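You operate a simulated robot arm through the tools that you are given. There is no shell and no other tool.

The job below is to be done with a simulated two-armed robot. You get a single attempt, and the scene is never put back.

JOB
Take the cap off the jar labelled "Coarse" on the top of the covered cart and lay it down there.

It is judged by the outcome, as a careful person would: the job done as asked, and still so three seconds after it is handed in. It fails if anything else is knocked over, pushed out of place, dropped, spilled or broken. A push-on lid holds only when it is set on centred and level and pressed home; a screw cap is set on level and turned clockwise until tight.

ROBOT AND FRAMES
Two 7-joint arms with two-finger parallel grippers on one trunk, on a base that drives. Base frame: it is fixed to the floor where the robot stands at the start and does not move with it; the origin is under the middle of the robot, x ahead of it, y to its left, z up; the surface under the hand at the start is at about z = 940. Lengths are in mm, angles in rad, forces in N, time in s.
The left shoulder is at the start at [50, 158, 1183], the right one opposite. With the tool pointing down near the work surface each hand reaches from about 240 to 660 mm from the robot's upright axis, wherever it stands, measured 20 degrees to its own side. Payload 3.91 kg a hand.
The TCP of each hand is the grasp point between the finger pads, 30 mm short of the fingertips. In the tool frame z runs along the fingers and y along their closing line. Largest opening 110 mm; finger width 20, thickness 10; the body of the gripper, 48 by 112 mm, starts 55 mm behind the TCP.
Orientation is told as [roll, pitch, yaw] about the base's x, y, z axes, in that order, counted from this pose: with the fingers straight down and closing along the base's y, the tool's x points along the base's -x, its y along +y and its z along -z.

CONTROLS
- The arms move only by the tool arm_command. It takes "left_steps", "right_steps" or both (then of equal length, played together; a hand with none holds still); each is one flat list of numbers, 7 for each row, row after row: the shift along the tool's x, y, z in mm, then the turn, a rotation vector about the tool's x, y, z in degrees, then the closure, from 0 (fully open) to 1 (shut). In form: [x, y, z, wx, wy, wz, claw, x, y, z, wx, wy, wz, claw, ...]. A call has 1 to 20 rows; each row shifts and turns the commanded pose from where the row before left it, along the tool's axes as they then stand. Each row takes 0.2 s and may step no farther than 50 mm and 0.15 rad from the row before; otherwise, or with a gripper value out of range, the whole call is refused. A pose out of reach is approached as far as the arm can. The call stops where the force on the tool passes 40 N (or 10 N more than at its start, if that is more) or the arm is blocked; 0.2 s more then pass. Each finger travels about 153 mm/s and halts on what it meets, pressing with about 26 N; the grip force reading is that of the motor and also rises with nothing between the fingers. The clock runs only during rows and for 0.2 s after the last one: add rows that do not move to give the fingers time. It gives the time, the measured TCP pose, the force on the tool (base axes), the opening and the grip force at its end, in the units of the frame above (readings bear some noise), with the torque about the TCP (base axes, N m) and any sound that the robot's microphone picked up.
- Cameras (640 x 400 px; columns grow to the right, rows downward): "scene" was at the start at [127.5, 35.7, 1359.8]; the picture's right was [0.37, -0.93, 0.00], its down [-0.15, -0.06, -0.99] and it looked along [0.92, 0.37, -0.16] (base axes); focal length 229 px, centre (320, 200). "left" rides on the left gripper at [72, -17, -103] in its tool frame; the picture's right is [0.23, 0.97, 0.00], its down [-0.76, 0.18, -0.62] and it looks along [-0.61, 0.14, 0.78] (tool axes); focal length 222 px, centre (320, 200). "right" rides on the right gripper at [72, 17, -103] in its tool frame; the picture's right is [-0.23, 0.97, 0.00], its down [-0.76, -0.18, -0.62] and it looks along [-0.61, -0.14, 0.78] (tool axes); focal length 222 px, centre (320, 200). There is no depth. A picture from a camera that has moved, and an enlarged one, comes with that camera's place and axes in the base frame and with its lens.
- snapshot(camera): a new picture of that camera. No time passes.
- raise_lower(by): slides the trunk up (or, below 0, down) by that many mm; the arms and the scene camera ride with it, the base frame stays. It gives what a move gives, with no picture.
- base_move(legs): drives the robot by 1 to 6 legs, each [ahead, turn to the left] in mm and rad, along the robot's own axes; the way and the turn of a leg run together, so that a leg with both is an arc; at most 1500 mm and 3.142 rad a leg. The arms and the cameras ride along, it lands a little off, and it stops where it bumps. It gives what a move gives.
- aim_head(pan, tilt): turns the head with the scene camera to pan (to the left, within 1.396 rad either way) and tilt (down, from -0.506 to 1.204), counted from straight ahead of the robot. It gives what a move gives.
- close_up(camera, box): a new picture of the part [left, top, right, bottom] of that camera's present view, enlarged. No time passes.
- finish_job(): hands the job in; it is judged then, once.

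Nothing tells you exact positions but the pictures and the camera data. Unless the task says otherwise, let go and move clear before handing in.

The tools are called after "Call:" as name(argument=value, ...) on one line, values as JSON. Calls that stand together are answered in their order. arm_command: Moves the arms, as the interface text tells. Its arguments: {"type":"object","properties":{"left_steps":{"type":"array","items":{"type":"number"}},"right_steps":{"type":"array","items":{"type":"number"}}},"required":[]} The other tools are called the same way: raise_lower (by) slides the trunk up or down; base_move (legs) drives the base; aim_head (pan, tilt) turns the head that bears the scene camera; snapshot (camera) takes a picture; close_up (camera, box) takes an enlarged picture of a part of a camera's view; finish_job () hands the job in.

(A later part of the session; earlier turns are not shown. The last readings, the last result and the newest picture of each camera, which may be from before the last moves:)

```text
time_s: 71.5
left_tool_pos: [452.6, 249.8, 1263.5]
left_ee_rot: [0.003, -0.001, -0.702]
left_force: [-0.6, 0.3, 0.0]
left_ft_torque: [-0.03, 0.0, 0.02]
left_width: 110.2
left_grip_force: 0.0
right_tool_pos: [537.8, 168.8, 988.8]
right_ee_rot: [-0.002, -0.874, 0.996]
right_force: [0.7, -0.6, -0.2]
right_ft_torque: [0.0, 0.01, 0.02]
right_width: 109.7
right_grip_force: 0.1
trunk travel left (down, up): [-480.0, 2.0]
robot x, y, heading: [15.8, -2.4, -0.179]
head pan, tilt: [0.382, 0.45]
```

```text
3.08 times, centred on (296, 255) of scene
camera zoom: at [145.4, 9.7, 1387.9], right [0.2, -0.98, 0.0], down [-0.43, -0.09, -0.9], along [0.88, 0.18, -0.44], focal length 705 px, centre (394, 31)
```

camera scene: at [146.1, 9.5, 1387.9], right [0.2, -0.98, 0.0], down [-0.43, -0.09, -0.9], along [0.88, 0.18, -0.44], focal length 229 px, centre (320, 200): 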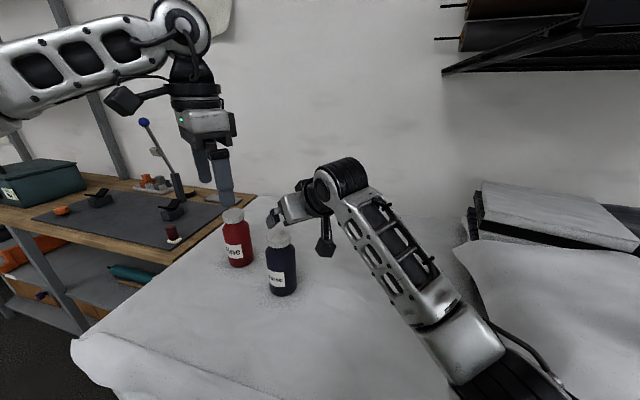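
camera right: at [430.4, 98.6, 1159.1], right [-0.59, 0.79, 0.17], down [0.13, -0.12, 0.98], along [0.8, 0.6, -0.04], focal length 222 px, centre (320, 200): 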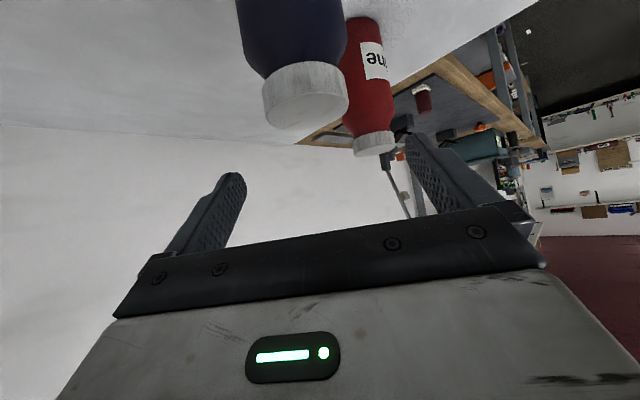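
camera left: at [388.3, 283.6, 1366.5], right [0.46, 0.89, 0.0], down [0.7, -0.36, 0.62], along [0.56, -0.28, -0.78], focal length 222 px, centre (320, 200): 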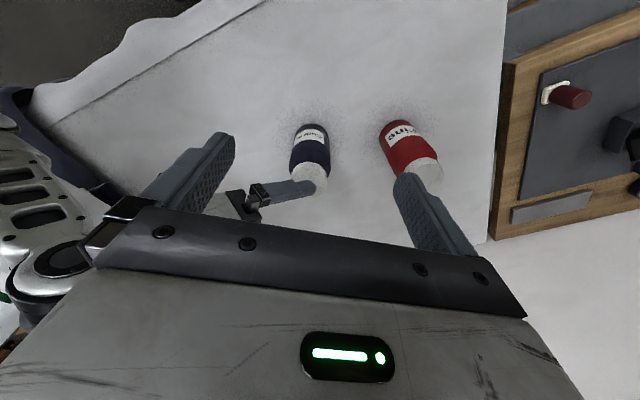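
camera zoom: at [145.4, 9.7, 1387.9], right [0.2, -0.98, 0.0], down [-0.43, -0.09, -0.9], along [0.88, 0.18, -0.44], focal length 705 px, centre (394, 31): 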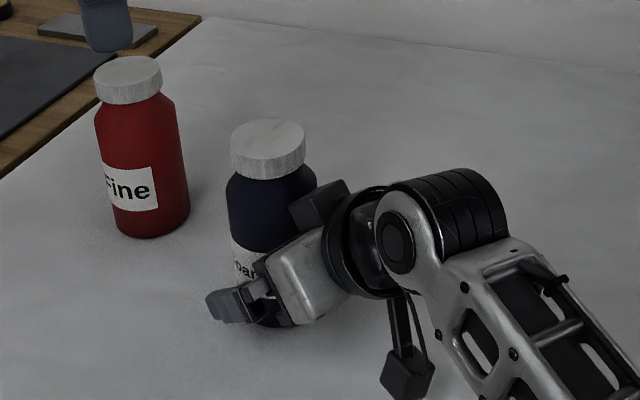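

The yaw swing worked (57°). Jar is ~4 mm toward the hand's +y; correcting.

Call:
arm_command(right_steps=[0, 2, 0, 0, 0, 0, 0, 0, 2, 0, 0, 0, 0, 0, 0, 0, 0, 0, 0, 0, 0, 0, 0, 0, 0, 0, 0, 0])

Call:
close_up(camera="right", box=[200, 95, 456, 255])

```text
time_s: 72.5
left_tool_pos: [452.3, 248.8, 1262.8]
left_ee_rot: [0.003, -0.001, -0.701]
left_force: [0.3, -1.0, 0.2]
left_ft_torque: [-0.01, 0.01, 0.01]
left_width: 109.9
left_grip_force: 0.1
right_tool_pos: [534.5, 171.5, 988.8]
right_ee_rot: [-0.002, -0.874, 0.997]
right_force: [0.1, -0.3, 0.3]
right_ft_torque: [-0.02, -0.02, -0.03]
right_width: 109.7
right_grip_force: 0.0
trunk travel left (down, up): [-480.0, 2.0]
robot x, y, heading: [11.0, -3.0, -0.18]
head pan, tilt: [0.382, 0.45]
```

```text
2.50 times, centred on (328, 175) of right
camera zoom: at [451.7, 76.2, 998.8], right [-0.74, 0.65, 0.17], down [0.15, -0.09, 0.98], along [0.66, 0.75, -0.04], focal length 555 px, centre (300, 262)
```

zoom: 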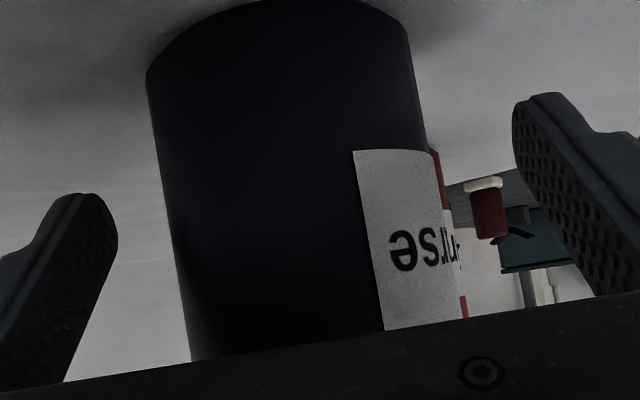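

Centred. Closing the right fingers on the jar.

Call:
arm_command(right_steps=[0, 0, 0, 0, 0, 0, 0.2, 0, 0, 0, 0, 0, 0, 0.3, 0, 0, 0, 0, 0, 0, 0.36, 0, 0, 0, 0, 0, 0, 0.42, 0, 0, 0, 0, 0, 0, 0.5, 0, 0, 0, 0, 0, 0, 0.5])

Call:
close_up(camera="right", box=[200, 95, 456, 255])

Call:
close_up(camera="scene", box=[200, 190, 392, 320])

```text
time_s: 73.9
left_tool_pos: [454.0, 248.9, 1263.1]
left_ee_rot: [0.001, -0.002, -0.703]
left_force: [0.6, -0.2, -0.6]
left_ft_torque: [0.02, 0.0, -0.03]
left_width: 110.1
left_grip_force: 0.0
right_tool_pos: [534.2, 171.1, 988.1]
right_ee_rot: [-0.002, -0.873, 0.995]
right_force: [-0.4, -0.2, -0.9]
right_ft_torque: [0.01, -0.02, -0.01]
right_width: 65.6
right_grip_force: 26.0
trunk travel left (down, up): [-480.0, 2.0]
robot x, y, heading: [10.7, -4.3, -0.176]
head pan, tilt: [0.382, 0.45]
```

```text
2.50 times, centred on (328, 175) of right
camera zoom: at [451.7, 76.1, 998.8], right [-0.74, 0.65, 0.17], down [0.15, -0.09, 0.98], along [0.66, 0.75, -0.04], focal length 555 px, centre (300, 262)
```

zoom: 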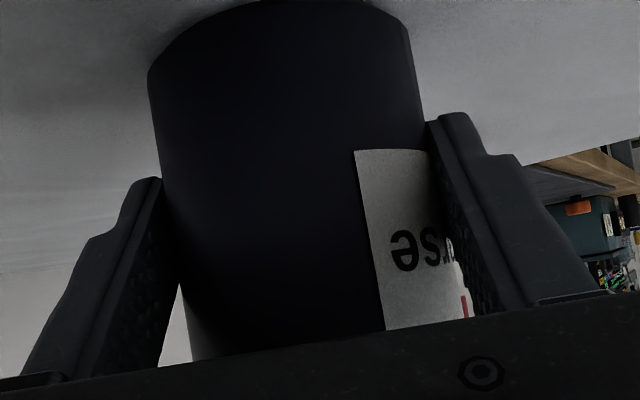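

```text
3.08 times, centred on (296, 255) of scene
camera zoom: at [145.3, 9.7, 1387.9], right [0.2, -0.98, 0.0], down [-0.43, -0.09, -0.9], along [0.88, 0.18, -0.44], focal length 705 px, centre (394, 31)
```

zoom: 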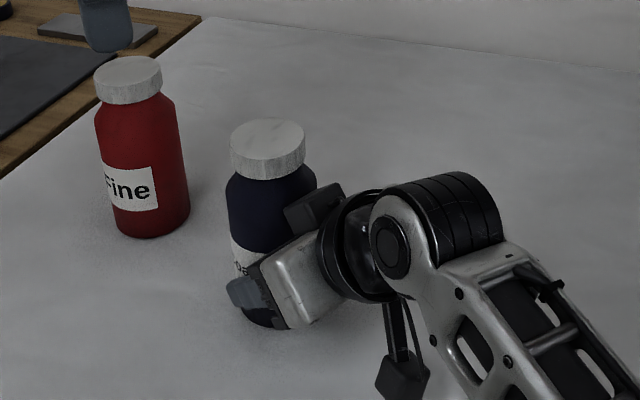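

Firm grip, jar unmoved. Now the left hand: translate over the cap at z≈1180, then rotate to yaw ≈0 as the starting angle.

Call:
arm_command(left_steps=[-18.6, 2, 13.8, 0, 0, 0, 0, -18.6, 2, 13.8, 0, 0, 0, 0, -18.6, 2, 13.8, 0, 0, 0, 0, -18.6, 2, 13.8, 0, 0, 0, 0, -18.6, 2, 13.8, 0, 0, 0, 0, -18.6, 2, 13.8, 0, 0, 0, 0, 0, 0, 0, 0, 0, 0, 0])

Call:
arm_command(left_steps=[0, 0, 0, 0, 0, -6.7, 0, 0, 0, 0, 0, 0, -6.7, 0, 0, 0, 0, 0, 0, -6.7, 0, 0, 0, 0, 0, 0, -6.7, 0, 0, 0, 0, 0, 0, -6.7, 0, 0, 0, 0, 0, 0, -6.7, 0, 0, 0, 0, 0, 0, 0, 0])

Call:
snapshot(camera="left")

Call:
snapshot(camera="scene")

```text
time_s: 75.5
left_tool_pos: [540.0, 181.2, 1181.6]
left_ee_rot: [0.003, -0.002, -0.699]
left_force: [-0.6, -0.2, 0.7]
left_ft_torque: [0.0, 0.02, 0.02]
left_width: 110.0
left_grip_force: 0.0
left hand out of reach, approached as far as the arm can: row 6
right_tool_pos: [533.7, 169.6, 988.7]
right_ee_rot: [0.0, -0.872, 0.997]
right_force: [-0.2, 0.6, 0.3]
right_ft_torque: [0.05, 0.02, 0.0]
right_width: 65.6
right_grip_force: 26.3
trunk travel left (down, up): [-480.0, 2.0]
robot x, y, heading: [10.7, -7.3, -0.175]
head pan, tilt: [0.382, 0.45]
```

```text
time_s: 77.1
left_tool_pos: [538.6, 181.7, 1180.0]
left_ee_rot: [0.0, -0.002, 0.003]
left_force: [0.3, 0.2, -0.9]
left_ft_torque: [0.03, -0.02, 0.01]
left_width: 109.7
left_grip_force: 0.0
right_tool_pos: [533.8, 169.8, 987.8]
right_ee_rot: [-0.002, -0.874, 0.996]
right_force: [0.0, 0.7, 0.5]
right_ft_torque: [0.02, 0.04, 0.0]
right_width: 65.7
right_grip_force: 26.2
trunk travel left (down, up): [-480.0, 2.0]
robot x, y, heading: [16.9, -1.7, -0.183]
head pan, tilt: [0.382, 0.45]
```

```text
taken
camera left: at [467.7, 165.3, 1284.0], right [-0.23, 0.97, 0.0], down [0.76, 0.18, 0.62], along [0.61, 0.14, -0.78], focal length 222 px, centre (320, 200)
```

left: 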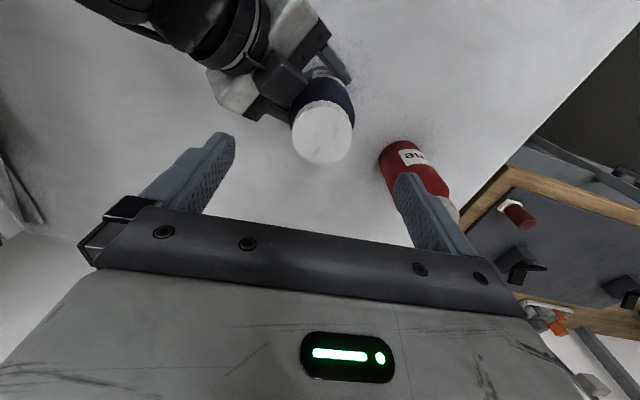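

```text
taken
camera scene: at [145.4, 9.7, 1387.9], right [0.2, -0.98, 0.0], down [-0.43, -0.09, -0.9], along [0.88, 0.18, -0.44], focal length 229 px, centre (320, 200)
```

scene: 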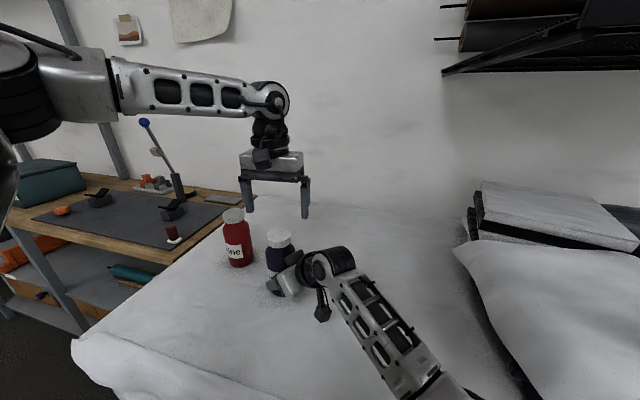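

Call:
arm_command(left_steps=[-3, 2, 0, 0, 0, 0, 0, -3, 2, 0, 0, 0, 0, 0, 0, 0, 0, 0, 0, 0, 0])

```text
time_s: 77.9
left_tool_pos: [545.8, 187.1, 1180.5]
left_ee_rot: [0.0, -0.003, 0.001]
left_force: [-0.6, -0.1, 0.4]
left_ft_torque: [0.01, 0.01, 0.02]
left_width: 110.1
left_grip_force: 0.1
right_tool_pos: [534.4, 170.7, 989.2]
right_ee_rot: [-0.003, -0.873, 0.995]
right_force: [0.3, 0.2, 0.3]
right_ft_torque: [0.01, 0.1, 0.0]
right_width: 65.7
right_grip_force: 26.0
trunk travel left (down, up): [-480.0, 2.0]
robot x, y, heading: [12.4, -4.2, -0.177]
head pan, tilt: [0.382, 0.45]
```

Now it follows fine — yaw −40° was the limiting factor. The left hand is above the cap at (546, 187, 1180). I'll test how far it can rotate counter-clockwise here, well above everything.

Call:
arm_command(left_steps=[0, 0, 0, 0, 0, -8, 0, 0, 0, 0, 0, 0, -8, 0, 0, 0, 0, 0, 0, -8, 0, 0, 0, 0, 0, 0, -8, 0, 0, 0, 0, 0, 0, -8, 0, 0, 0, 0, 0, 0, -8, 0, 0, 0, 0, 0, 0, -8, 0, 0, 0, 0, 0, 0, -8, 0, 0, 0, 0, 0, 0, -8, 0, 0, 0, 0, 0, 0, -8, 0, 0, 0, 0, 0, 0, 0, 0])

Call:
snapshot(camera="left")

Call:
snapshot(camera="scene")

```text
time_s: 80.3
left_tool_pos: [544.0, 186.2, 1179.2]
left_ee_rot: [-0.001, 0.0, 1.397]
left_force: [-0.3, 0.0, 0.6]
left_ft_torque: [0.01, 0.04, -0.02]
left_width: 109.8
left_grip_force: 0.1
right_tool_pos: [533.9, 170.6, 988.6]
right_ee_rot: [-0.001, -0.873, 0.996]
right_force: [-0.3, 0.2, 0.8]
right_ft_torque: [0.07, 0.08, -0.02]
right_width: 65.7
right_grip_force: 26.4
trunk travel left (down, up): [-480.0, 2.0]
robot x, y, heading: [13.3, -1.6, -0.179]
head pan, tilt: [0.382, 0.45]
```

```text
taken
camera left: at [549.6, 112.5, 1283.3], right [-1.0, -0.06, 0.0], down [-0.04, 0.78, 0.62], along [-0.03, 0.62, -0.78], focal length 222 px, centre (320, 200)
```

left: 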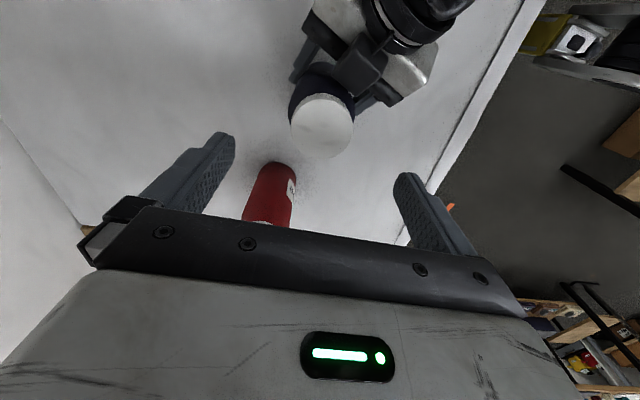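

```text
taken
camera scene: at [145.4, 9.7, 1387.9], right [0.2, -0.98, 0.0], down [-0.43, -0.09, -0.9], along [0.88, 0.18, -0.44], focal length 229 px, centre (320, 200)
```

scene: 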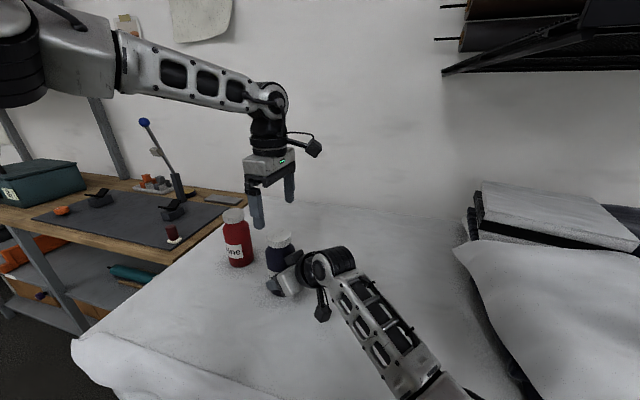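

Yaw +80° is fine. Checking further rotation.

Call:
arm_command(left_steps=[0, 0, 0, 0, 0, -8, 0, 0, 0, 0, 0, 0, -8, 0, 0, 0, 0, 0, 0, -8, 0, 0, 0, 0, 0, 0, -8, 0, 0, 0, 0, 0, 0, -8, 0, 0, 0, 0, 0, 0, -8, 0, 0, 0, 0, 0, 0, -8, 0, 0, 0, 0, 0, 0, 0, 0])

```text
time_s: 82.1
left_tool_pos: [544.7, 186.1, 1179.1]
left_ee_rot: [-0.001, 0.003, 2.375]
left_force: [-0.8, 0.4, -0.1]
left_ft_torque: [0.01, 0.02, -0.02]
left_width: 110.0
left_grip_force: 0.1
right_tool_pos: [533.7, 171.2, 988.6]
right_ee_rot: [-0.001, -0.873, 0.997]
right_force: [0.1, 1.1, -0.1]
right_ft_torque: [0.04, 0.06, -0.08]
right_width: 65.5
right_grip_force: 25.8
trunk travel left (down, up): [-480.0, 2.0]
robot x, y, heading: [13.9, -1.8, -0.175]
head pan, tilt: [0.382, 0.45]
```

Call:
arm_command(left_steps=[0, 0, 0, 0, 0, -8, 0, 0, 0, 0, 0, 0, -8, 0, 0, 0, 0, 0, 0, -8, 0, 0, 0, 0, 0, 0, -8, 0, 0, 0, 0, 0, 0, -8, 0, 0, 0, 0, 0, 0, -8, 0, 0, 0, 0, 0, 0, 0, 0])

Call:
close_up(camera="left", box=[240, 70, 400, 170])

```text
time_s: 83.7
left_tool_pos: [545.4, 186.3, 1180.4]
left_ee_rot: [0.0, 0.002, -3.069]
left_force: [-0.4, -0.3, 0.5]
left_ft_torque: [-0.02, -0.01, -0.01]
left_width: 109.9
left_grip_force: 0.1
right_tool_pos: [534.8, 170.2, 988.0]
right_ee_rot: [-0.002, -0.871, 0.997]
right_force: [-0.7, 1.5, 0.3]
right_ft_torque: [0.02, 0.09, -0.01]
right_width: 65.5
right_grip_force: 26.0
trunk travel left (down, up): [-480.0, 2.0]
robot x, y, heading: [15.0, -2.1, -0.181]
head pan, tilt: [0.382, 0.45]
```

```text
4.00 times, centred on (320, 120) of left
camera zoom: at [617.0, 208.3, 1283.9], right [0.3, -0.96, 0.0], down [-0.75, -0.23, 0.62], along [-0.59, -0.18, -0.78], focal length 888 px, centre (320, 520)
```

zoom: 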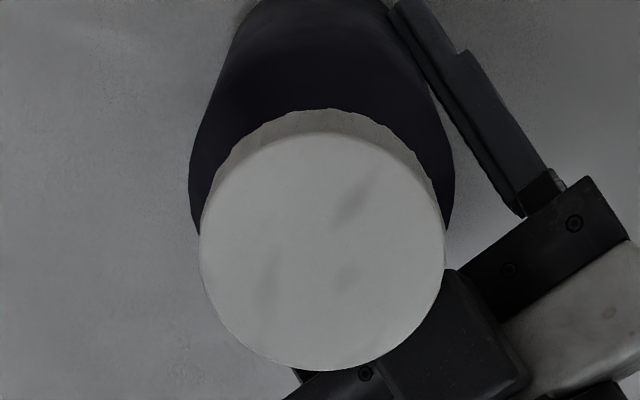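

The left wrist can sweep from about 0° to 184° — plenty. The cap centre measures (546, 186) with Ø54, right under the hand. Returning to the start yaw (~8°).

Call:
arm_command(left_steps=[0, 0, 0, 0, 0, 8, 0, 0, 0, 0, 0, 0, 8, 0, 0, 0, 0, 0, 0, 8, 0, 0, 0, 0, 0, 0, 8, 0, 0, 0, 0, 0, 0, 8, 0, 0, 0, 0, 0, 0, 8, 0, 0, 0, 0, 0, 0, 8, 0, 0, 0, 0, 0, 0, 8, 0, 0, 0, 0, 0, 0, 8, 0, 0, 0, 0, 0, 0, 8, 0, 0, 0, 0, 0, 0, 8, 0, 0, 0, 0, 0, 0, 8, 0, 0, 0, 0, 0, 0, 8, 0, 0, 0, 0, 0, 0, 8, 0, 0, 0, 0, 0, 0, 8, 0, 0, 0, 0, 0, 0, 8, 0, 0, 0, 0, 0, 0, 8, 0, 0, 0, 0, 0, 0, 8, 0])

Call:
arm_command(left_steps=[0, 0, 0, 0, 0, 8, 0, 0, 0, 0, 0, 0, 8, 0, 0, 0, 0, 0, 0, 8, 0, 0, 0, 0, 0, 0, 8, 0, 0, 0, 0, 0, 0, 0, 0])

Call:
close_up(camera="left", box=[240, 70, 400, 170])

```text
time_s: 87.5
left_tool_pos: [544.8, 187.0, 1180.7]
left_ee_rot: [-0.003, -0.002, 0.696]
left_force: [-0.7, 0.3, 0.4]
left_ft_torque: [-0.03, -0.03, 0.02]
left_width: 109.9
left_grip_force: 0.1
right_tool_pos: [534.4, 172.0, 988.3]
right_ee_rot: [-0.002, -0.872, 0.997]
right_force: [-0.3, 0.7, 0.0]
right_ft_torque: [0.04, 0.05, -0.03]
right_width: 65.3
right_grip_force: 26.1
trunk travel left (down, up): [-480.0, 2.0]
robot x, y, heading: [12.7, -2.9, -0.181]
head pan, tilt: [0.382, 0.45]
```

```text
time_s: 88.7
left_tool_pos: [543.6, 185.8, 1181.0]
left_ee_rot: [0.0, -0.002, 0.135]
left_force: [0.7, 0.4, -0.7]
left_ft_torque: [0.02, 0.02, 0.03]
left_width: 109.8
left_grip_force: 0.0
right_tool_pos: [534.0, 171.0, 987.3]
right_ee_rot: [-0.002, -0.871, 0.998]
right_force: [0.0, 0.6, 0.2]
right_ft_torque: [0.04, 0.0, -0.03]
right_width: 65.4
right_grip_force: 25.7
trunk travel left (down, up): [-480.0, 2.0]
robot x, y, heading: [14.6, -4.8, -0.183]
head pan, tilt: [0.382, 0.45]
```

```text
4.00 times, centred on (320, 120) of left
camera zoom: at [476.5, 160.0, 1283.8], right [-0.36, 0.93, 0.0], down [0.73, 0.28, 0.62], along [0.58, 0.22, -0.78], focal length 888 px, centre (320, 520)
```

zoom: 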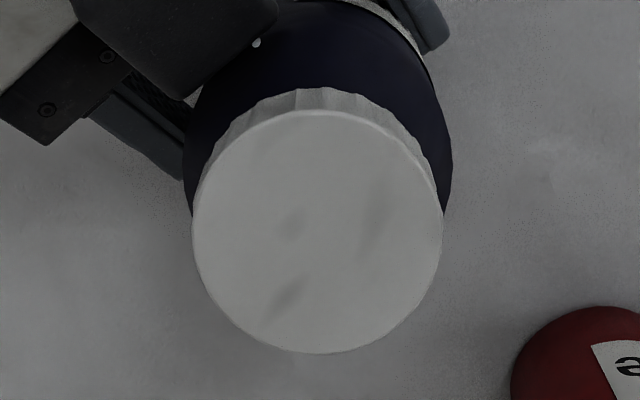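

Cap centre relative to the hand is within ~1.5 mm; cap top z≈1091, bottom ≈1074. I'll correct the offset, narrow the opening to 80 mm and descend to just above the cap level.

Call:
arm_command(left_steps=[0.7, -0.5, 0, 0, 0, 0, 0.1, 0.7, -0.5, 0, 0, 0, 0, 0.2, 0, 0, 0, 0, 0, 0, 0.27, 0, 0, 10, 0, 0, 0, 0.27, 0, 0, 10, 0, 0, 0, 0.27, 0, 0, 10, 0, 0, 0, 0.27, 0, 0, 10, 0, 0, 0, 0.27, 0, 0, 10, 0, 0, 0, 0.27, 0, 0, 0, 0, 0, 0, 0.27])

Call:
snapshot(camera="left")

Call:
close_up(camera="scene", box=[200, 170, 392, 300])

```text
time_s: 90.7
left_tool_pos: [544.4, 183.5, 1130.3]
left_ee_rot: [0.001, -0.002, 0.141]
left_force: [-0.2, 0.2, -0.1]
left_ft_torque: [-0.02, -0.02, 0.02]
left_width: 80.5
left_grip_force: 0.0
right_tool_pos: [534.3, 170.9, 989.0]
right_ee_rot: [-0.002, -0.873, 0.996]
right_force: [-0.5, 0.5, -0.6]
right_ft_torque: [0.02, 0.02, -0.03]
right_width: 65.6
right_grip_force: 26.0
trunk travel left (down, up): [-480.0, 2.0]
robot x, y, heading: [14.8, -3.9, -0.18]
head pan, tilt: [0.382, 0.45]
```

```text
taken
camera left: at [475.9, 157.8, 1233.1], right [-0.36, 0.93, 0.0], down [0.73, 0.28, 0.62], along [0.58, 0.22, -0.78], focal length 222 px, centre (320, 200)
```

left: 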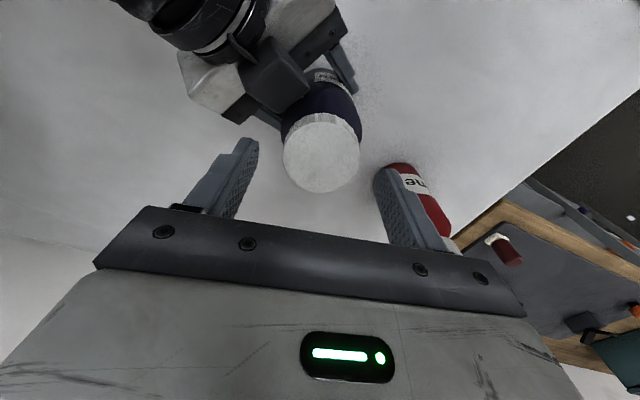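

```text
3.08 times, centred on (296, 235) of scene
camera zoom: at [145.3, 9.7, 1387.9], right [0.2, -0.98, 0.0], down [-0.43, -0.09, -0.9], along [0.88, 0.18, -0.44], focal length 705 px, centre (394, 92)
```

zoom: 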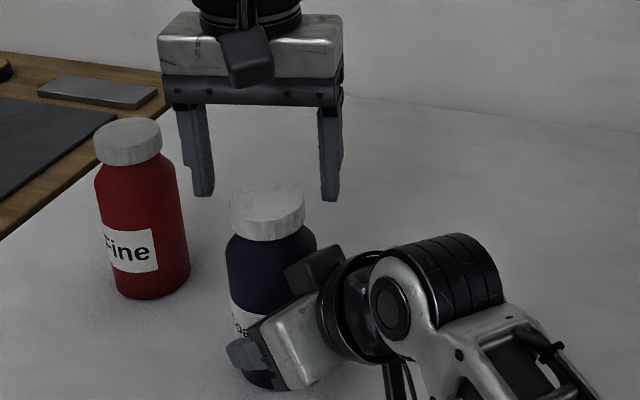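

Centred within 1 mm. Descending the last 23 mm so the fingertips flank the cap's skirt.

Call:
arm_command(left_steps=[0, 0, 6, 0, 0, 0, 0.27, 0, 0, 6, 0, 0, 0, 0.27, 0, 0, 6, 0, 0, 0, 0.27, 0, 0, 5, 0, 0, 0, 0.27, 0, 0, 0, 0, 0, 0, 0.27])

Call:
snapshot(camera="left")

Call:
close_up(camera="scene", box=[230, 200, 358, 290])

```text
time_s: 91.9
left_tool_pos: [542.8, 183.9, 1106.4]
left_ee_rot: [-0.001, -0.002, 0.14]
left_force: [-0.8, 1.0, 0.7]
left_ft_torque: [0.01, 0.01, -0.02]
left_width: 80.1
left_grip_force: 0.0
right_tool_pos: [533.6, 171.2, 988.8]
right_ee_rot: [-0.003, -0.873, 0.996]
right_force: [-0.2, 0.6, -0.7]
right_ft_torque: [0.03, 0.02, -0.03]
right_width: 65.2
right_grip_force: 26.0
trunk travel left (down, up): [-480.0, 2.0]
robot x, y, heading: [16.3, -0.2, -0.183]
head pan, tilt: [0.382, 0.45]
```

```text
taken
camera left: at [475.6, 158.2, 1211.0], right [-0.36, 0.93, 0.0], down [0.73, 0.28, 0.62], along [0.58, 0.22, -0.78], focal length 222 px, centre (320, 200)
```

left: 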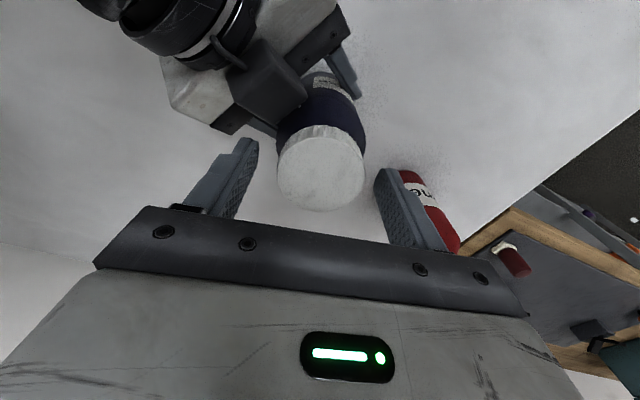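

```text
4.44 times, centred on (294, 245) of scene
camera zoom: at [145.3, 9.7, 1387.9], right [0.2, -0.98, 0.0], down [-0.43, -0.09, -0.9], along [0.88, 0.18, -0.44], focal length 1019 px, centre (436, 0)
```

zoom: 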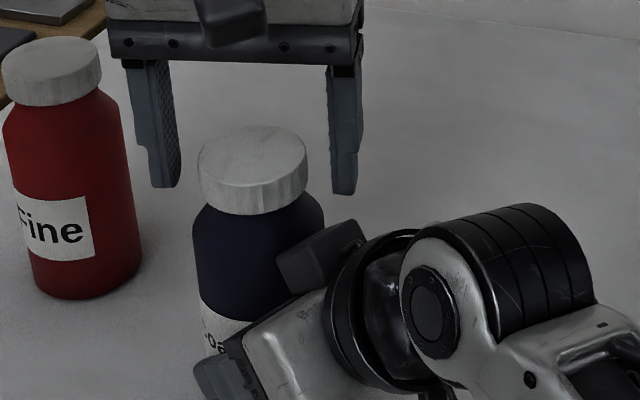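

The fingertips flank the cap's skirt on both sides. Closing the left fingers on the cap.

Call:
arm_command(left_steps=[0, 0, 0, 0, 0, 0, 0.38, 0, 0, 0, 0, 0, 0, 0.46, 0, 0, 0, 0, 0, 0, 0.52, 0, 0, 0, 0, 0, 0, 0.6, 0, 0, 0, 0, 0, 0, 0.65, 0, 0, 0, 0, 0, 0, 0.65])

Call:
snapshot(camera="left")

Call:
close_up(camera="scene", box=[230, 200, 358, 290])

```text
time_s: 93.3
left_tool_pos: [543.8, 184.6, 1107.9]
left_ee_rot: [0.0, -0.002, 0.139]
left_force: [0.3, 3.4, -0.5]
left_ft_torque: [0.1, -0.01, 0.0]
left_width: 52.3
left_grip_force: 25.5
right_tool_pos: [534.0, 171.4, 989.2]
right_ee_rot: [-0.002, -0.873, 0.996]
right_force: [-0.8, -2.0, 0.6]
right_ft_torque: [0.24, 0.04, -0.04]
right_width: 65.4
right_grip_force: 25.7
trunk travel left (down, up): [-480.0, 2.0]
robot x, y, heading: [11.9, -1.8, -0.179]
head pan, tilt: [0.382, 0.45]
```

```text
taken
camera left: at [475.5, 158.3, 1211.2], right [-0.36, 0.93, 0.0], down [0.73, 0.28, 0.62], along [0.58, 0.22, -0.78], focal length 222 px, centre (320, 200)
```

left: 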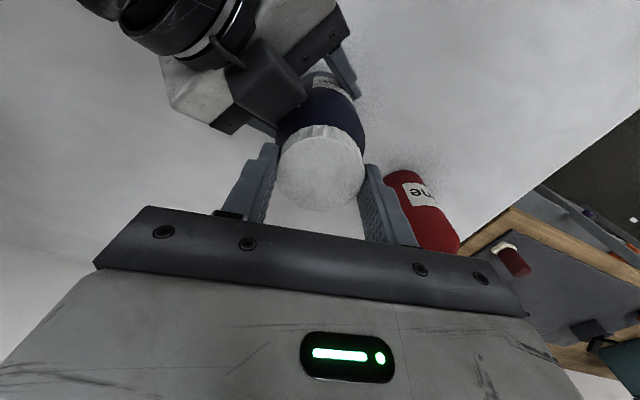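

```text
4.44 times, centred on (294, 245) of scene
camera zoom: at [145.2, 9.8, 1388.0], right [0.2, -0.98, 0.0], down [-0.43, -0.09, -0.9], along [0.88, 0.18, -0.44], focal length 1019 px, centre (436, 0)
```

zoom: 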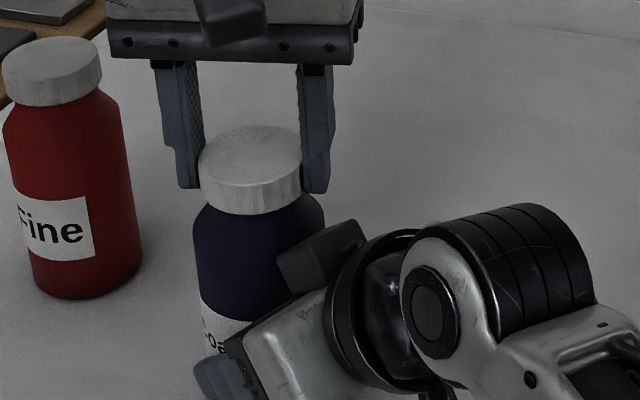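

Cap gripped (52 mm, 25 N). Now a first small counter-clockwise turn (about 28°) to see how the cap and jar react.

Call:
arm_command(left_steps=[0, 0, -0.05, 0, 0, -7, 0.65, 0, 0, -0.05, 0, 0, -7, 0.65, 0, 0, -0.05, 0, 0, -7, 0.65, 0, 0, -0.05, 0, 0, -7, 0.65])

Call:
close_up(camera="left", box=[240, 70, 400, 230])

Call:
close_up(camera="right", box=[200, 95, 456, 255])

Call:
close_up(camera="scene", box=[230, 200, 358, 290])

```text
time_s: 94.3
left_tool_pos: [543.0, 185.0, 1109.0]
left_ee_rot: [0.0, -0.002, 0.63]
left_force: [2.3, 6.2, 0.0]
left_ft_torque: [0.41, -0.07, -0.01]
left_width: 52.5
left_grip_force: 26.1
right_tool_pos: [533.5, 171.0, 988.2]
right_ee_rot: [0.0, -0.873, 0.998]
right_force: [-3.4, -5.9, 1.9]
right_ft_torque: [0.33, -0.25, 0.0]
right_width: 65.5
right_grip_force: 25.4
trunk travel left (down, up): [-480.0, 2.0]
robot x, y, heading: [13.0, -2.2, -0.18]
head pan, tilt: [0.382, 0.45]
```

```text
2.50 times, centred on (320, 150) of left
camera zoom: at [496.1, 128.7, 1211.7], right [-0.76, 0.65, 0.0], down [0.51, 0.59, 0.62], along [0.41, 0.47, -0.78], focal length 555 px, centre (320, 325)
```

zoom: 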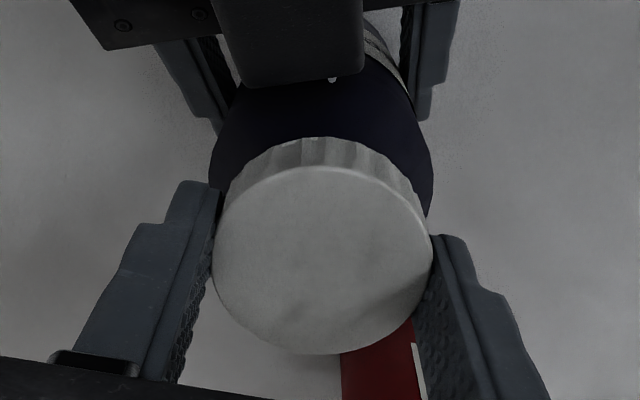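

```text
2.50 times, centred on (328, 175) of right
camera zoom: at [451.7, 76.0, 998.9], right [-0.74, 0.65, 0.17], down [0.15, -0.09, 0.98], along [0.66, 0.75, -0.04], focal length 555 px, centre (300, 262)
```

zoom: 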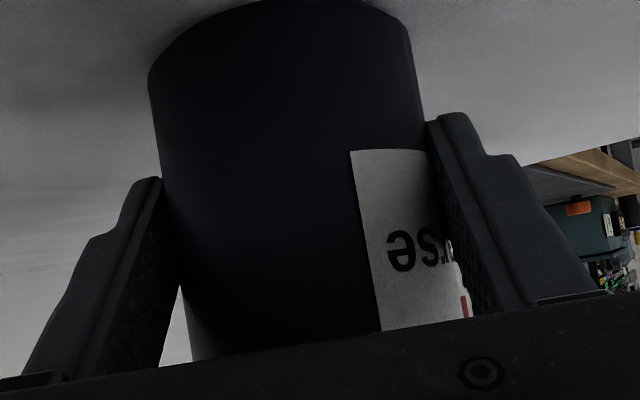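

```text
4.44 times, centred on (294, 245) of scene
camera zoom: at [145.2, 9.7, 1388.0], right [0.2, -0.98, 0.0], down [-0.43, -0.09, -0.9], along [0.88, 0.18, -0.44], focal length 1019 px, centre (436, 0)
```

zoom: 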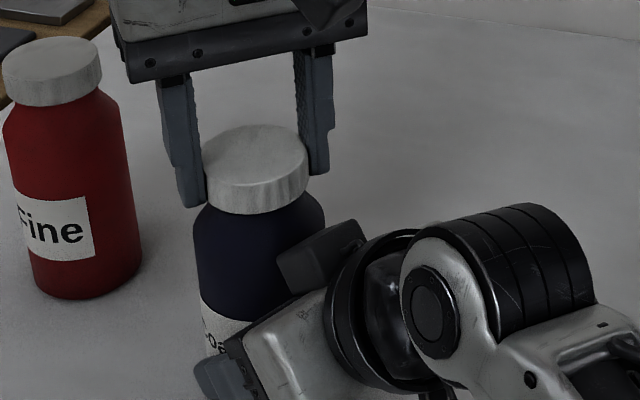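

The cap's surface marks turned with the gripper while the jar label stayed put, so the cap is turning. Continuing counter-clockwise, rising slightly with the thread.

Call:
arm_command(left_steps=[0, 0, -0.08, 0, 0, -8, 0.65, 0, 0, -0.08, 0, 0, -8, 0.65, 0, 0, -0.08, 0, 0, -8, 0.65, 0, 0, -0.08, 0, 0, -8, 0.65, 0, 0, -0.08, 0, 0, -8, 0.65, 0, 0, -0.08, 0, 0, -8, 0.65, 0, 0, -0.08, 0, 0, -8, 0.65, 0, 0, -0.08, 0, 0, -8, 0.65, 0, 0, -0.08, 0, 0, -8, 0.65])

Call:
close_up(camera="left", box=[240, 70, 400, 230])

Call:
close_up(camera="scene", box=[230, 200, 358, 290])

Call:
close_up(camera="right", box=[200, 95, 456, 255])

```text
time_s: 96.3
left_tool_pos: [544.0, 183.7, 1109.1]
left_ee_rot: [0.0, 0.003, 1.886]
left_force: [-5.0, 2.9, 2.1]
left_ft_torque: [0.18, -0.01, 0.0]
left_width: 52.5
left_grip_force: 26.4
right_tool_pos: [534.1, 170.0, 987.9]
right_ee_rot: [-0.001, -0.873, 0.995]
right_force: [3.9, -2.2, 0.4]
right_ft_torque: [0.03, 0.64, -0.12]
right_width: 65.2
right_grip_force: 25.8
trunk travel left (down, up): [-480.0, 2.0]
robot x, y, heading: [14.0, -1.5, -0.183]
head pan, tilt: [0.382, 0.45]
```

```text
2.50 times, centred on (320, 150) of left
camera zoom: at [583.0, 121.4, 1212.2], right [-0.86, -0.52, 0.0], down [-0.41, 0.67, 0.62], along [-0.32, 0.53, -0.78], focal length 555 px, centre (320, 325)
```

zoom: 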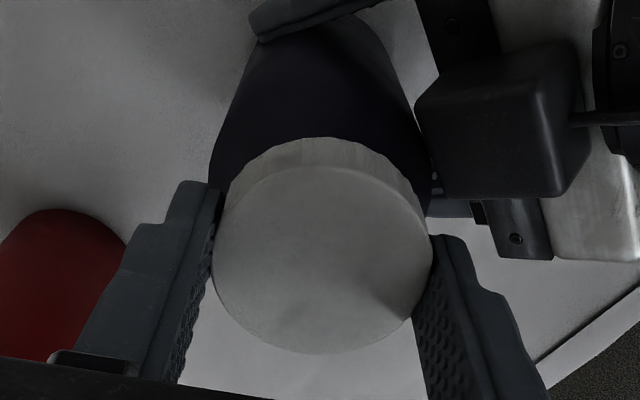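

```text
4.44 times, centred on (294, 245) of scene
camera zoom: at [144.9, 9.7, 1388.0], right [0.2, -0.98, 0.0], down [-0.43, -0.09, -0.9], along [0.88, 0.18, -0.43], focal length 1019 px, centre (436, 0)
```

zoom: 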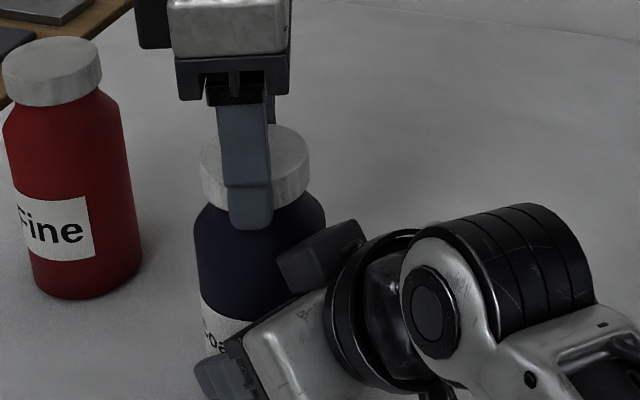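

```text
2.50 times, centred on (328, 175) of right
camera zoom: at [451.6, 76.0, 998.9], right [-0.74, 0.65, 0.17], down [0.15, -0.09, 0.98], along [0.66, 0.75, -0.04], focal length 555 px, centre (300, 262)
```

zoom: 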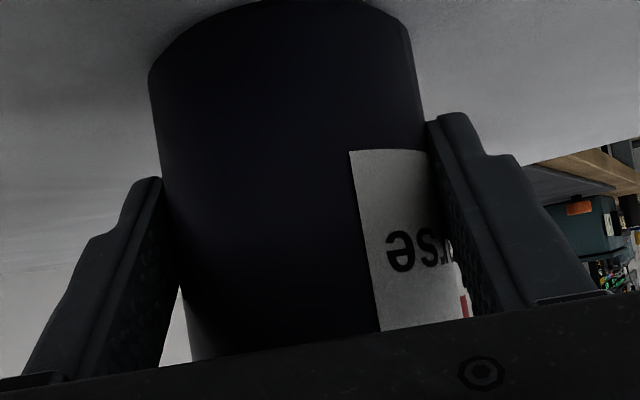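

Call:
arm_command(left_steps=[0, 0, -0.08, 0, 0, -8, 0.65, 0, 0, -0.08, 0, 0, -8, 0.65, 0, 0, -0.08, 0, 0, -8, 0.65, 0, 0, -0.08, 0, 0, -8, 0.65, 0, 0, -0.08, 0, 0, -8, 0.65, 0, 0, -0.08, 0, 0, -8, 0.65, 0, 0, -0.08, 0, 0, -8, 0.65, 0, 0, -0.08, 0, 0, -8, 0.65, 0, 0, -0.08, 0, 0, -8, 0.65])

Call:
close_up(camera="left", box=[270, 100, 370, 220])

Call:
close_up(camera="scene", box=[230, 200, 358, 290])

Call:
close_up(camera="right", box=[200, 95, 456, 255])

```text
time_s: 98.3
left_tool_pos: [544.9, 183.4, 1110.0]
left_ee_rot: [0.0, 0.005, -3.138]
left_force: [-4.9, 2.1, 4.1]
left_ft_torque: [0.25, 0.28, -0.01]
left_width: 52.4
left_grip_force: 26.0
right_tool_pos: [533.3, 169.7, 988.9]
right_ee_rot: [-0.004, -0.872, 0.997]
right_force: [6.4, -1.6, 0.7]
right_ft_torque: [-0.13, 0.1, -0.16]
right_width: 65.1
right_grip_force: 26.4
trunk travel left (down, up): [-480.0, 2.0]
robot x, y, heading: [12.5, -1.4, -0.178]
head pan, tilt: [0.382, 0.45]
```

```text
3.33 times, centred on (320, 160) of left
camera zoom: at [616.9, 201.8, 1213.1], right [0.23, -0.97, 0.0], down [-0.76, -0.18, 0.62], along [-0.6, -0.14, -0.78], focal length 740 px, centre (320, 333)
```

zoom: 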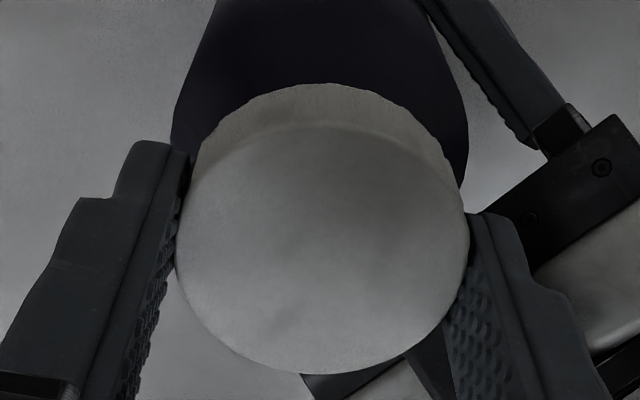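

```text
4.44 times, centred on (294, 245) of scene
camera zoom: at [145.2, 9.5, 1388.0], right [0.2, -0.98, 0.0], down [-0.43, -0.09, -0.9], along [0.88, 0.18, -0.43], focal length 1019 px, centre (436, 0)
```

zoom: 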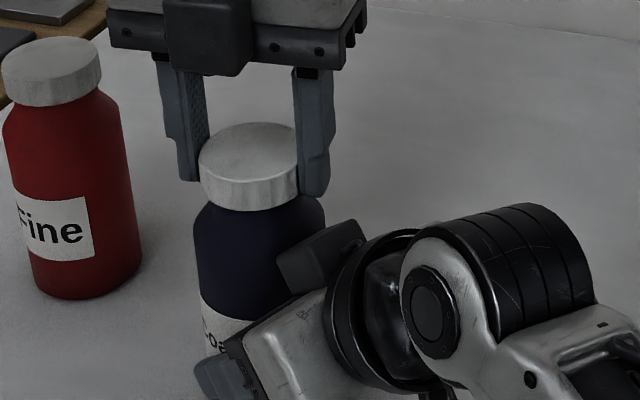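

```text
2.50 times, centred on (328, 175) of right
camera zoom: at [451.8, 75.8, 998.9], right [-0.74, 0.65, 0.17], down [0.15, -0.09, 0.98], along [0.66, 0.75, -0.04], focal length 555 px, centre (300, 262)
```

zoom: 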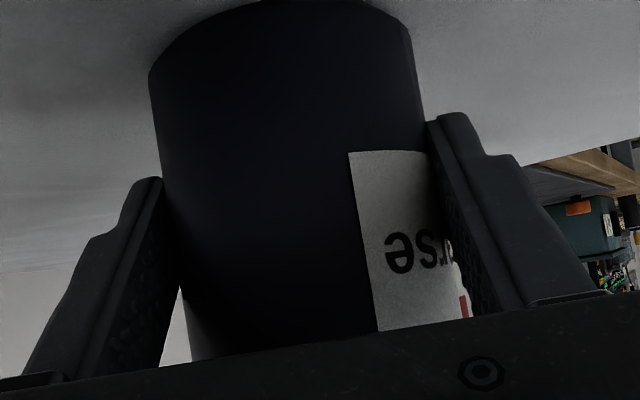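

The cap has turned about 172° and the thread is pushing the hand up slightly (a good sign). I'll let go, lift, rotate back and re-grip for the next turn.

Call:
arm_command(left_steps=[0, 0, 0, 0, 0, 0, 0.5, 0, 0, 0, 0, 0, 0, 0.35, 0, 0, 0, 0, 0, 0, 0.28, 0, 0, 0, 0, 0, 0, 0.28, 0, 0, -6, 0, 0, 0, 0.28, 0, 0, -8, 0, 0, 0, 0.28, 0, 0, -8, 0, 0, 0, 0.28, 0, 0, -8, 0, 0, 0, 0.28, 0, 0, 0, 0, 0, 0, 0.28])

Call:
close_up(camera="scene", box=[230, 200, 358, 290])

Call:
close_up(camera="left", box=[240, 70, 400, 230])

```text
time_s: 100.3
left_tool_pos: [542.6, 184.4, 1139.6]
left_ee_rot: [-0.001, 0.001, 3.141]
left_force: [-0.4, -0.9, -0.6]
left_ft_torque: [0.03, 0.0, 0.0]
left_width: 79.5
left_grip_force: 0.1
right_tool_pos: [533.6, 170.4, 989.2]
right_ee_rot: [-0.002, -0.877, 0.995]
right_force: [-0.8, 0.8, 0.6]
right_ft_torque: [0.01, -0.04, 0.05]
right_width: 65.1
right_grip_force: 26.2
trunk travel left (down, up): [-480.0, 2.0]
robot x, y, heading: [19.5, -2.0, -0.18]
head pan, tilt: [0.382, 0.45]
```

```text
4.44 times, centred on (294, 245) of scene
camera zoom: at [145.2, 9.8, 1388.0], right [0.2, -0.98, 0.0], down [-0.43, -0.09, -0.9], along [0.88, 0.18, -0.44], focal length 1019 px, centre (436, 0)
```

zoom: 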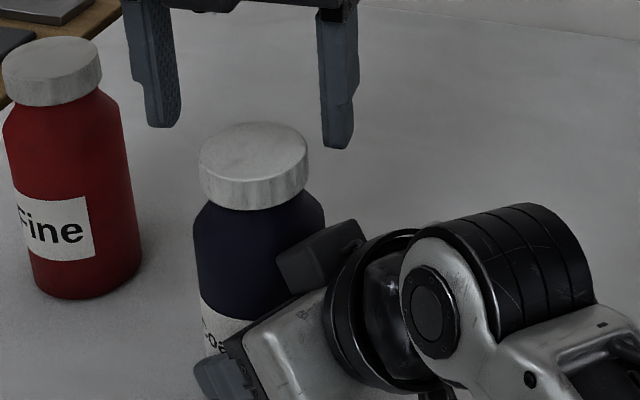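

```text
2.50 times, centred on (320, 150) of left
camera zoom: at [616.6, 201.7, 1243.9], right [0.23, -0.97, 0.0], down [-0.76, -0.18, 0.62], along [-0.61, -0.14, -0.78], focal length 555 px, centre (320, 325)
```

zoom: 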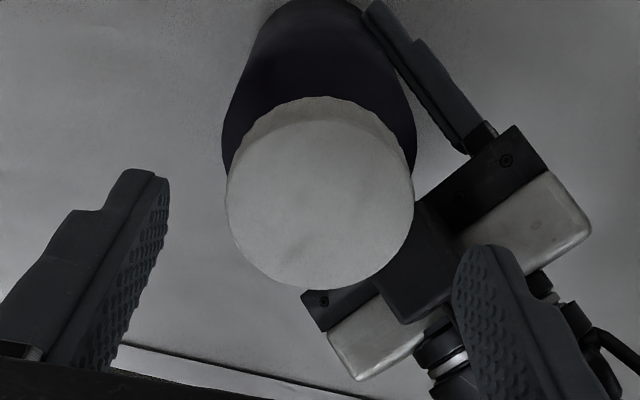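

The cap has visibly risen ~2 mm: it's a screw cap coming off. Rotating the open hand back clockwise above it.

Call:
arm_command(left_steps=[0, 0, 0, 0, 0, 8, 0.28, 0, 0, 0, 0, 0, 8, 0.28, 0, 0, 0, 0, 0, 8, 0.28, 0, 0, 0, 0, 0, 8, 0.28, 0, 0, 0, 0, 0, 8, 0.28, 0, 0, 0, 0, 0, 8, 0.28, 0, 0, 0, 0, 0, 8, 0.28, 0, 0, 0, 0, 0, 8, 0.28, 0, 0, 0, 0, 0, 8, 0.28, 0, 0, 0, 0, 0, 8, 0.28, 0, 0, 0, 0, 0, 8, 0.28, 0, 0, 0, 0, 0, 8, 0.28, 0, 0, 0, 0, 0, 8, 0.28, 0, 0, 0, 0, 0, 8, 0.28, 0, 0, 0, 0, 0, 8, 0.28, 0, 0, 0, 0, 0, 8, 0.28, 0, 0, 0, 0, 0, 8, 0.28, 0, 0, 0, 0, 0, 8, 0.28, 0, 0, 0, 0, 0, 8, 0.28, 0, 0, 0, 0, 0, 8, 0.28])

Call:
arm_command(left_steps=[0, 0, 0, 0, 0, 8, 0.28, 0, 0, 0, 0, 0, 4, 0.28, 0, 0, 0, 0, 0, 0, 0.28])

Call:
close_up(camera="left", box=[240, 70, 400, 230])

```text
time_s: 104.5
left_tool_pos: [543.7, 185.1, 1139.5]
left_ee_rot: [-0.001, -0.002, 0.346]
left_force: [0.7, -1.0, -0.1]
left_ft_torque: [0.04, 0.04, 0.01]
left_width: 79.0
left_grip_force: 0.1
right_tool_pos: [534.5, 170.4, 989.4]
right_ee_rot: [-0.002, -0.872, 0.997]
right_force: [-0.4, -1.2, 1.5]
right_ft_torque: [-0.03, -0.07, -0.02]
right_width: 65.0
right_grip_force: 25.5
trunk travel left (down, up): [-480.0, 2.0]
robot x, y, heading: [14.5, -7.1, -0.177]
head pan, tilt: [0.382, 0.45]
```

```text
time_s: 105.3
left_tool_pos: [544.1, 183.6, 1140.1]
left_ee_rot: [-0.001, -0.001, 0.137]
left_force: [0.1, 0.0, 0.2]
left_ft_torque: [0.01, 0.03, 0.01]
left_width: 79.2
left_grip_force: 0.1
right_tool_pos: [533.5, 169.9, 989.1]
right_ee_rot: [-0.001, -0.873, 0.996]
right_force: [-0.5, -1.4, 0.7]
right_ft_torque: [-0.07, -0.08, -0.04]
right_width: 64.9
right_grip_force: 26.1
trunk travel left (down, up): [-480.0, 2.0]
robot x, y, heading: [15.7, -1.8, -0.179]
head pan, tilt: [0.382, 0.45]
```

```text
2.50 times, centred on (320, 150) of left
camera zoom: at [474.9, 158.2, 1243.0], right [-0.36, 0.93, 0.0], down [0.73, 0.28, 0.62], along [0.58, 0.22, -0.78], focal length 555 px, centre (320, 325)
```

zoom: 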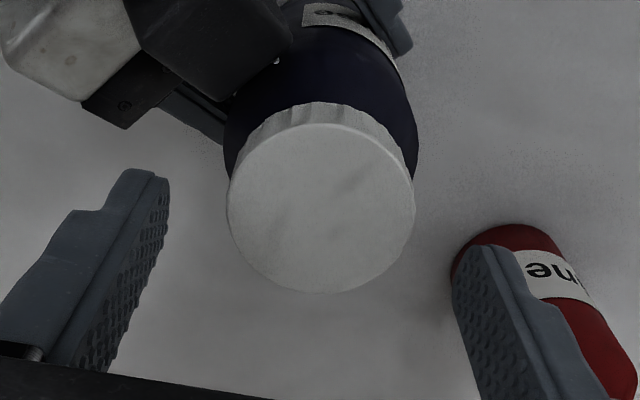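

Well centred. Descending again and re-gripping the cap.

Call:
arm_command(left_steps=[0, 0, 6.1, 0, 0, 0, 0.28, 0, 0, 6.1, 0, 0, 0, 0.28, 0, 0, 6.1, 0, 0, 0, 0.28, 0, 0, 6.1, 0, 0, 0, 0.28, 0, 0, 6.1, 0, 0, 0, 0.28, 0, 0, 0, 0, 0, 0, 0.28, 0, 0, 0, 0, 0, 0, 0.4, 0, 0, 0, 0, 0, 0, 0.48, 0, 0, 0, 0, 0, 0, 0.55, 0, 0, 0, 0, 0, 0, 0.65, 0, 0, 0, 0, 0, 0, 0.65])

Call:
close_up(camera="scene", box=[230, 200, 358, 290])

```text
time_s: 107.7
left_tool_pos: [542.8, 184.3, 1109.3]
left_ee_rot: [0.0, -0.003, 0.139]
left_force: [-1.1, 0.6, -0.2]
left_ft_torque: [0.08, -0.01, 0.01]
left_width: 52.2
left_grip_force: 26.1
right_tool_pos: [533.6, 170.7, 989.4]
right_ee_rot: [-0.004, -0.873, 0.996]
right_force: [0.3, -2.1, -0.1]
right_ft_torque: [0.07, 0.09, -0.07]
right_width: 64.8
right_grip_force: 25.5
trunk travel left (down, up): [-480.0, 2.0]
robot x, y, heading: [11.0, -0.1, -0.18]
head pan, tilt: [0.382, 0.45]
```

```text
4.44 times, centred on (294, 245) of scene
camera zoom: at [145.2, 9.6, 1388.0], right [0.2, -0.98, 0.0], down [-0.43, -0.09, -0.9], along [0.88, 0.18, -0.44], focal length 1019 px, centre (436, 0)
```

zoom: 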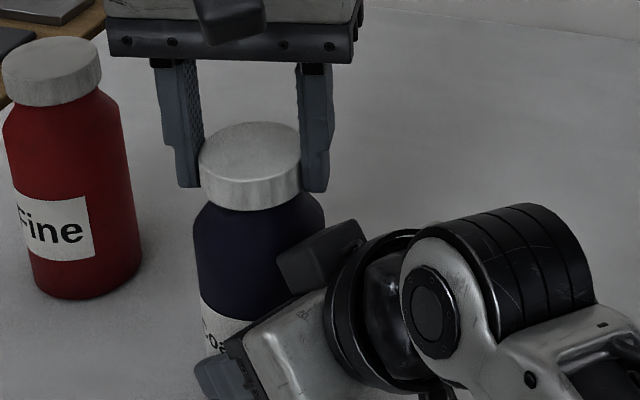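

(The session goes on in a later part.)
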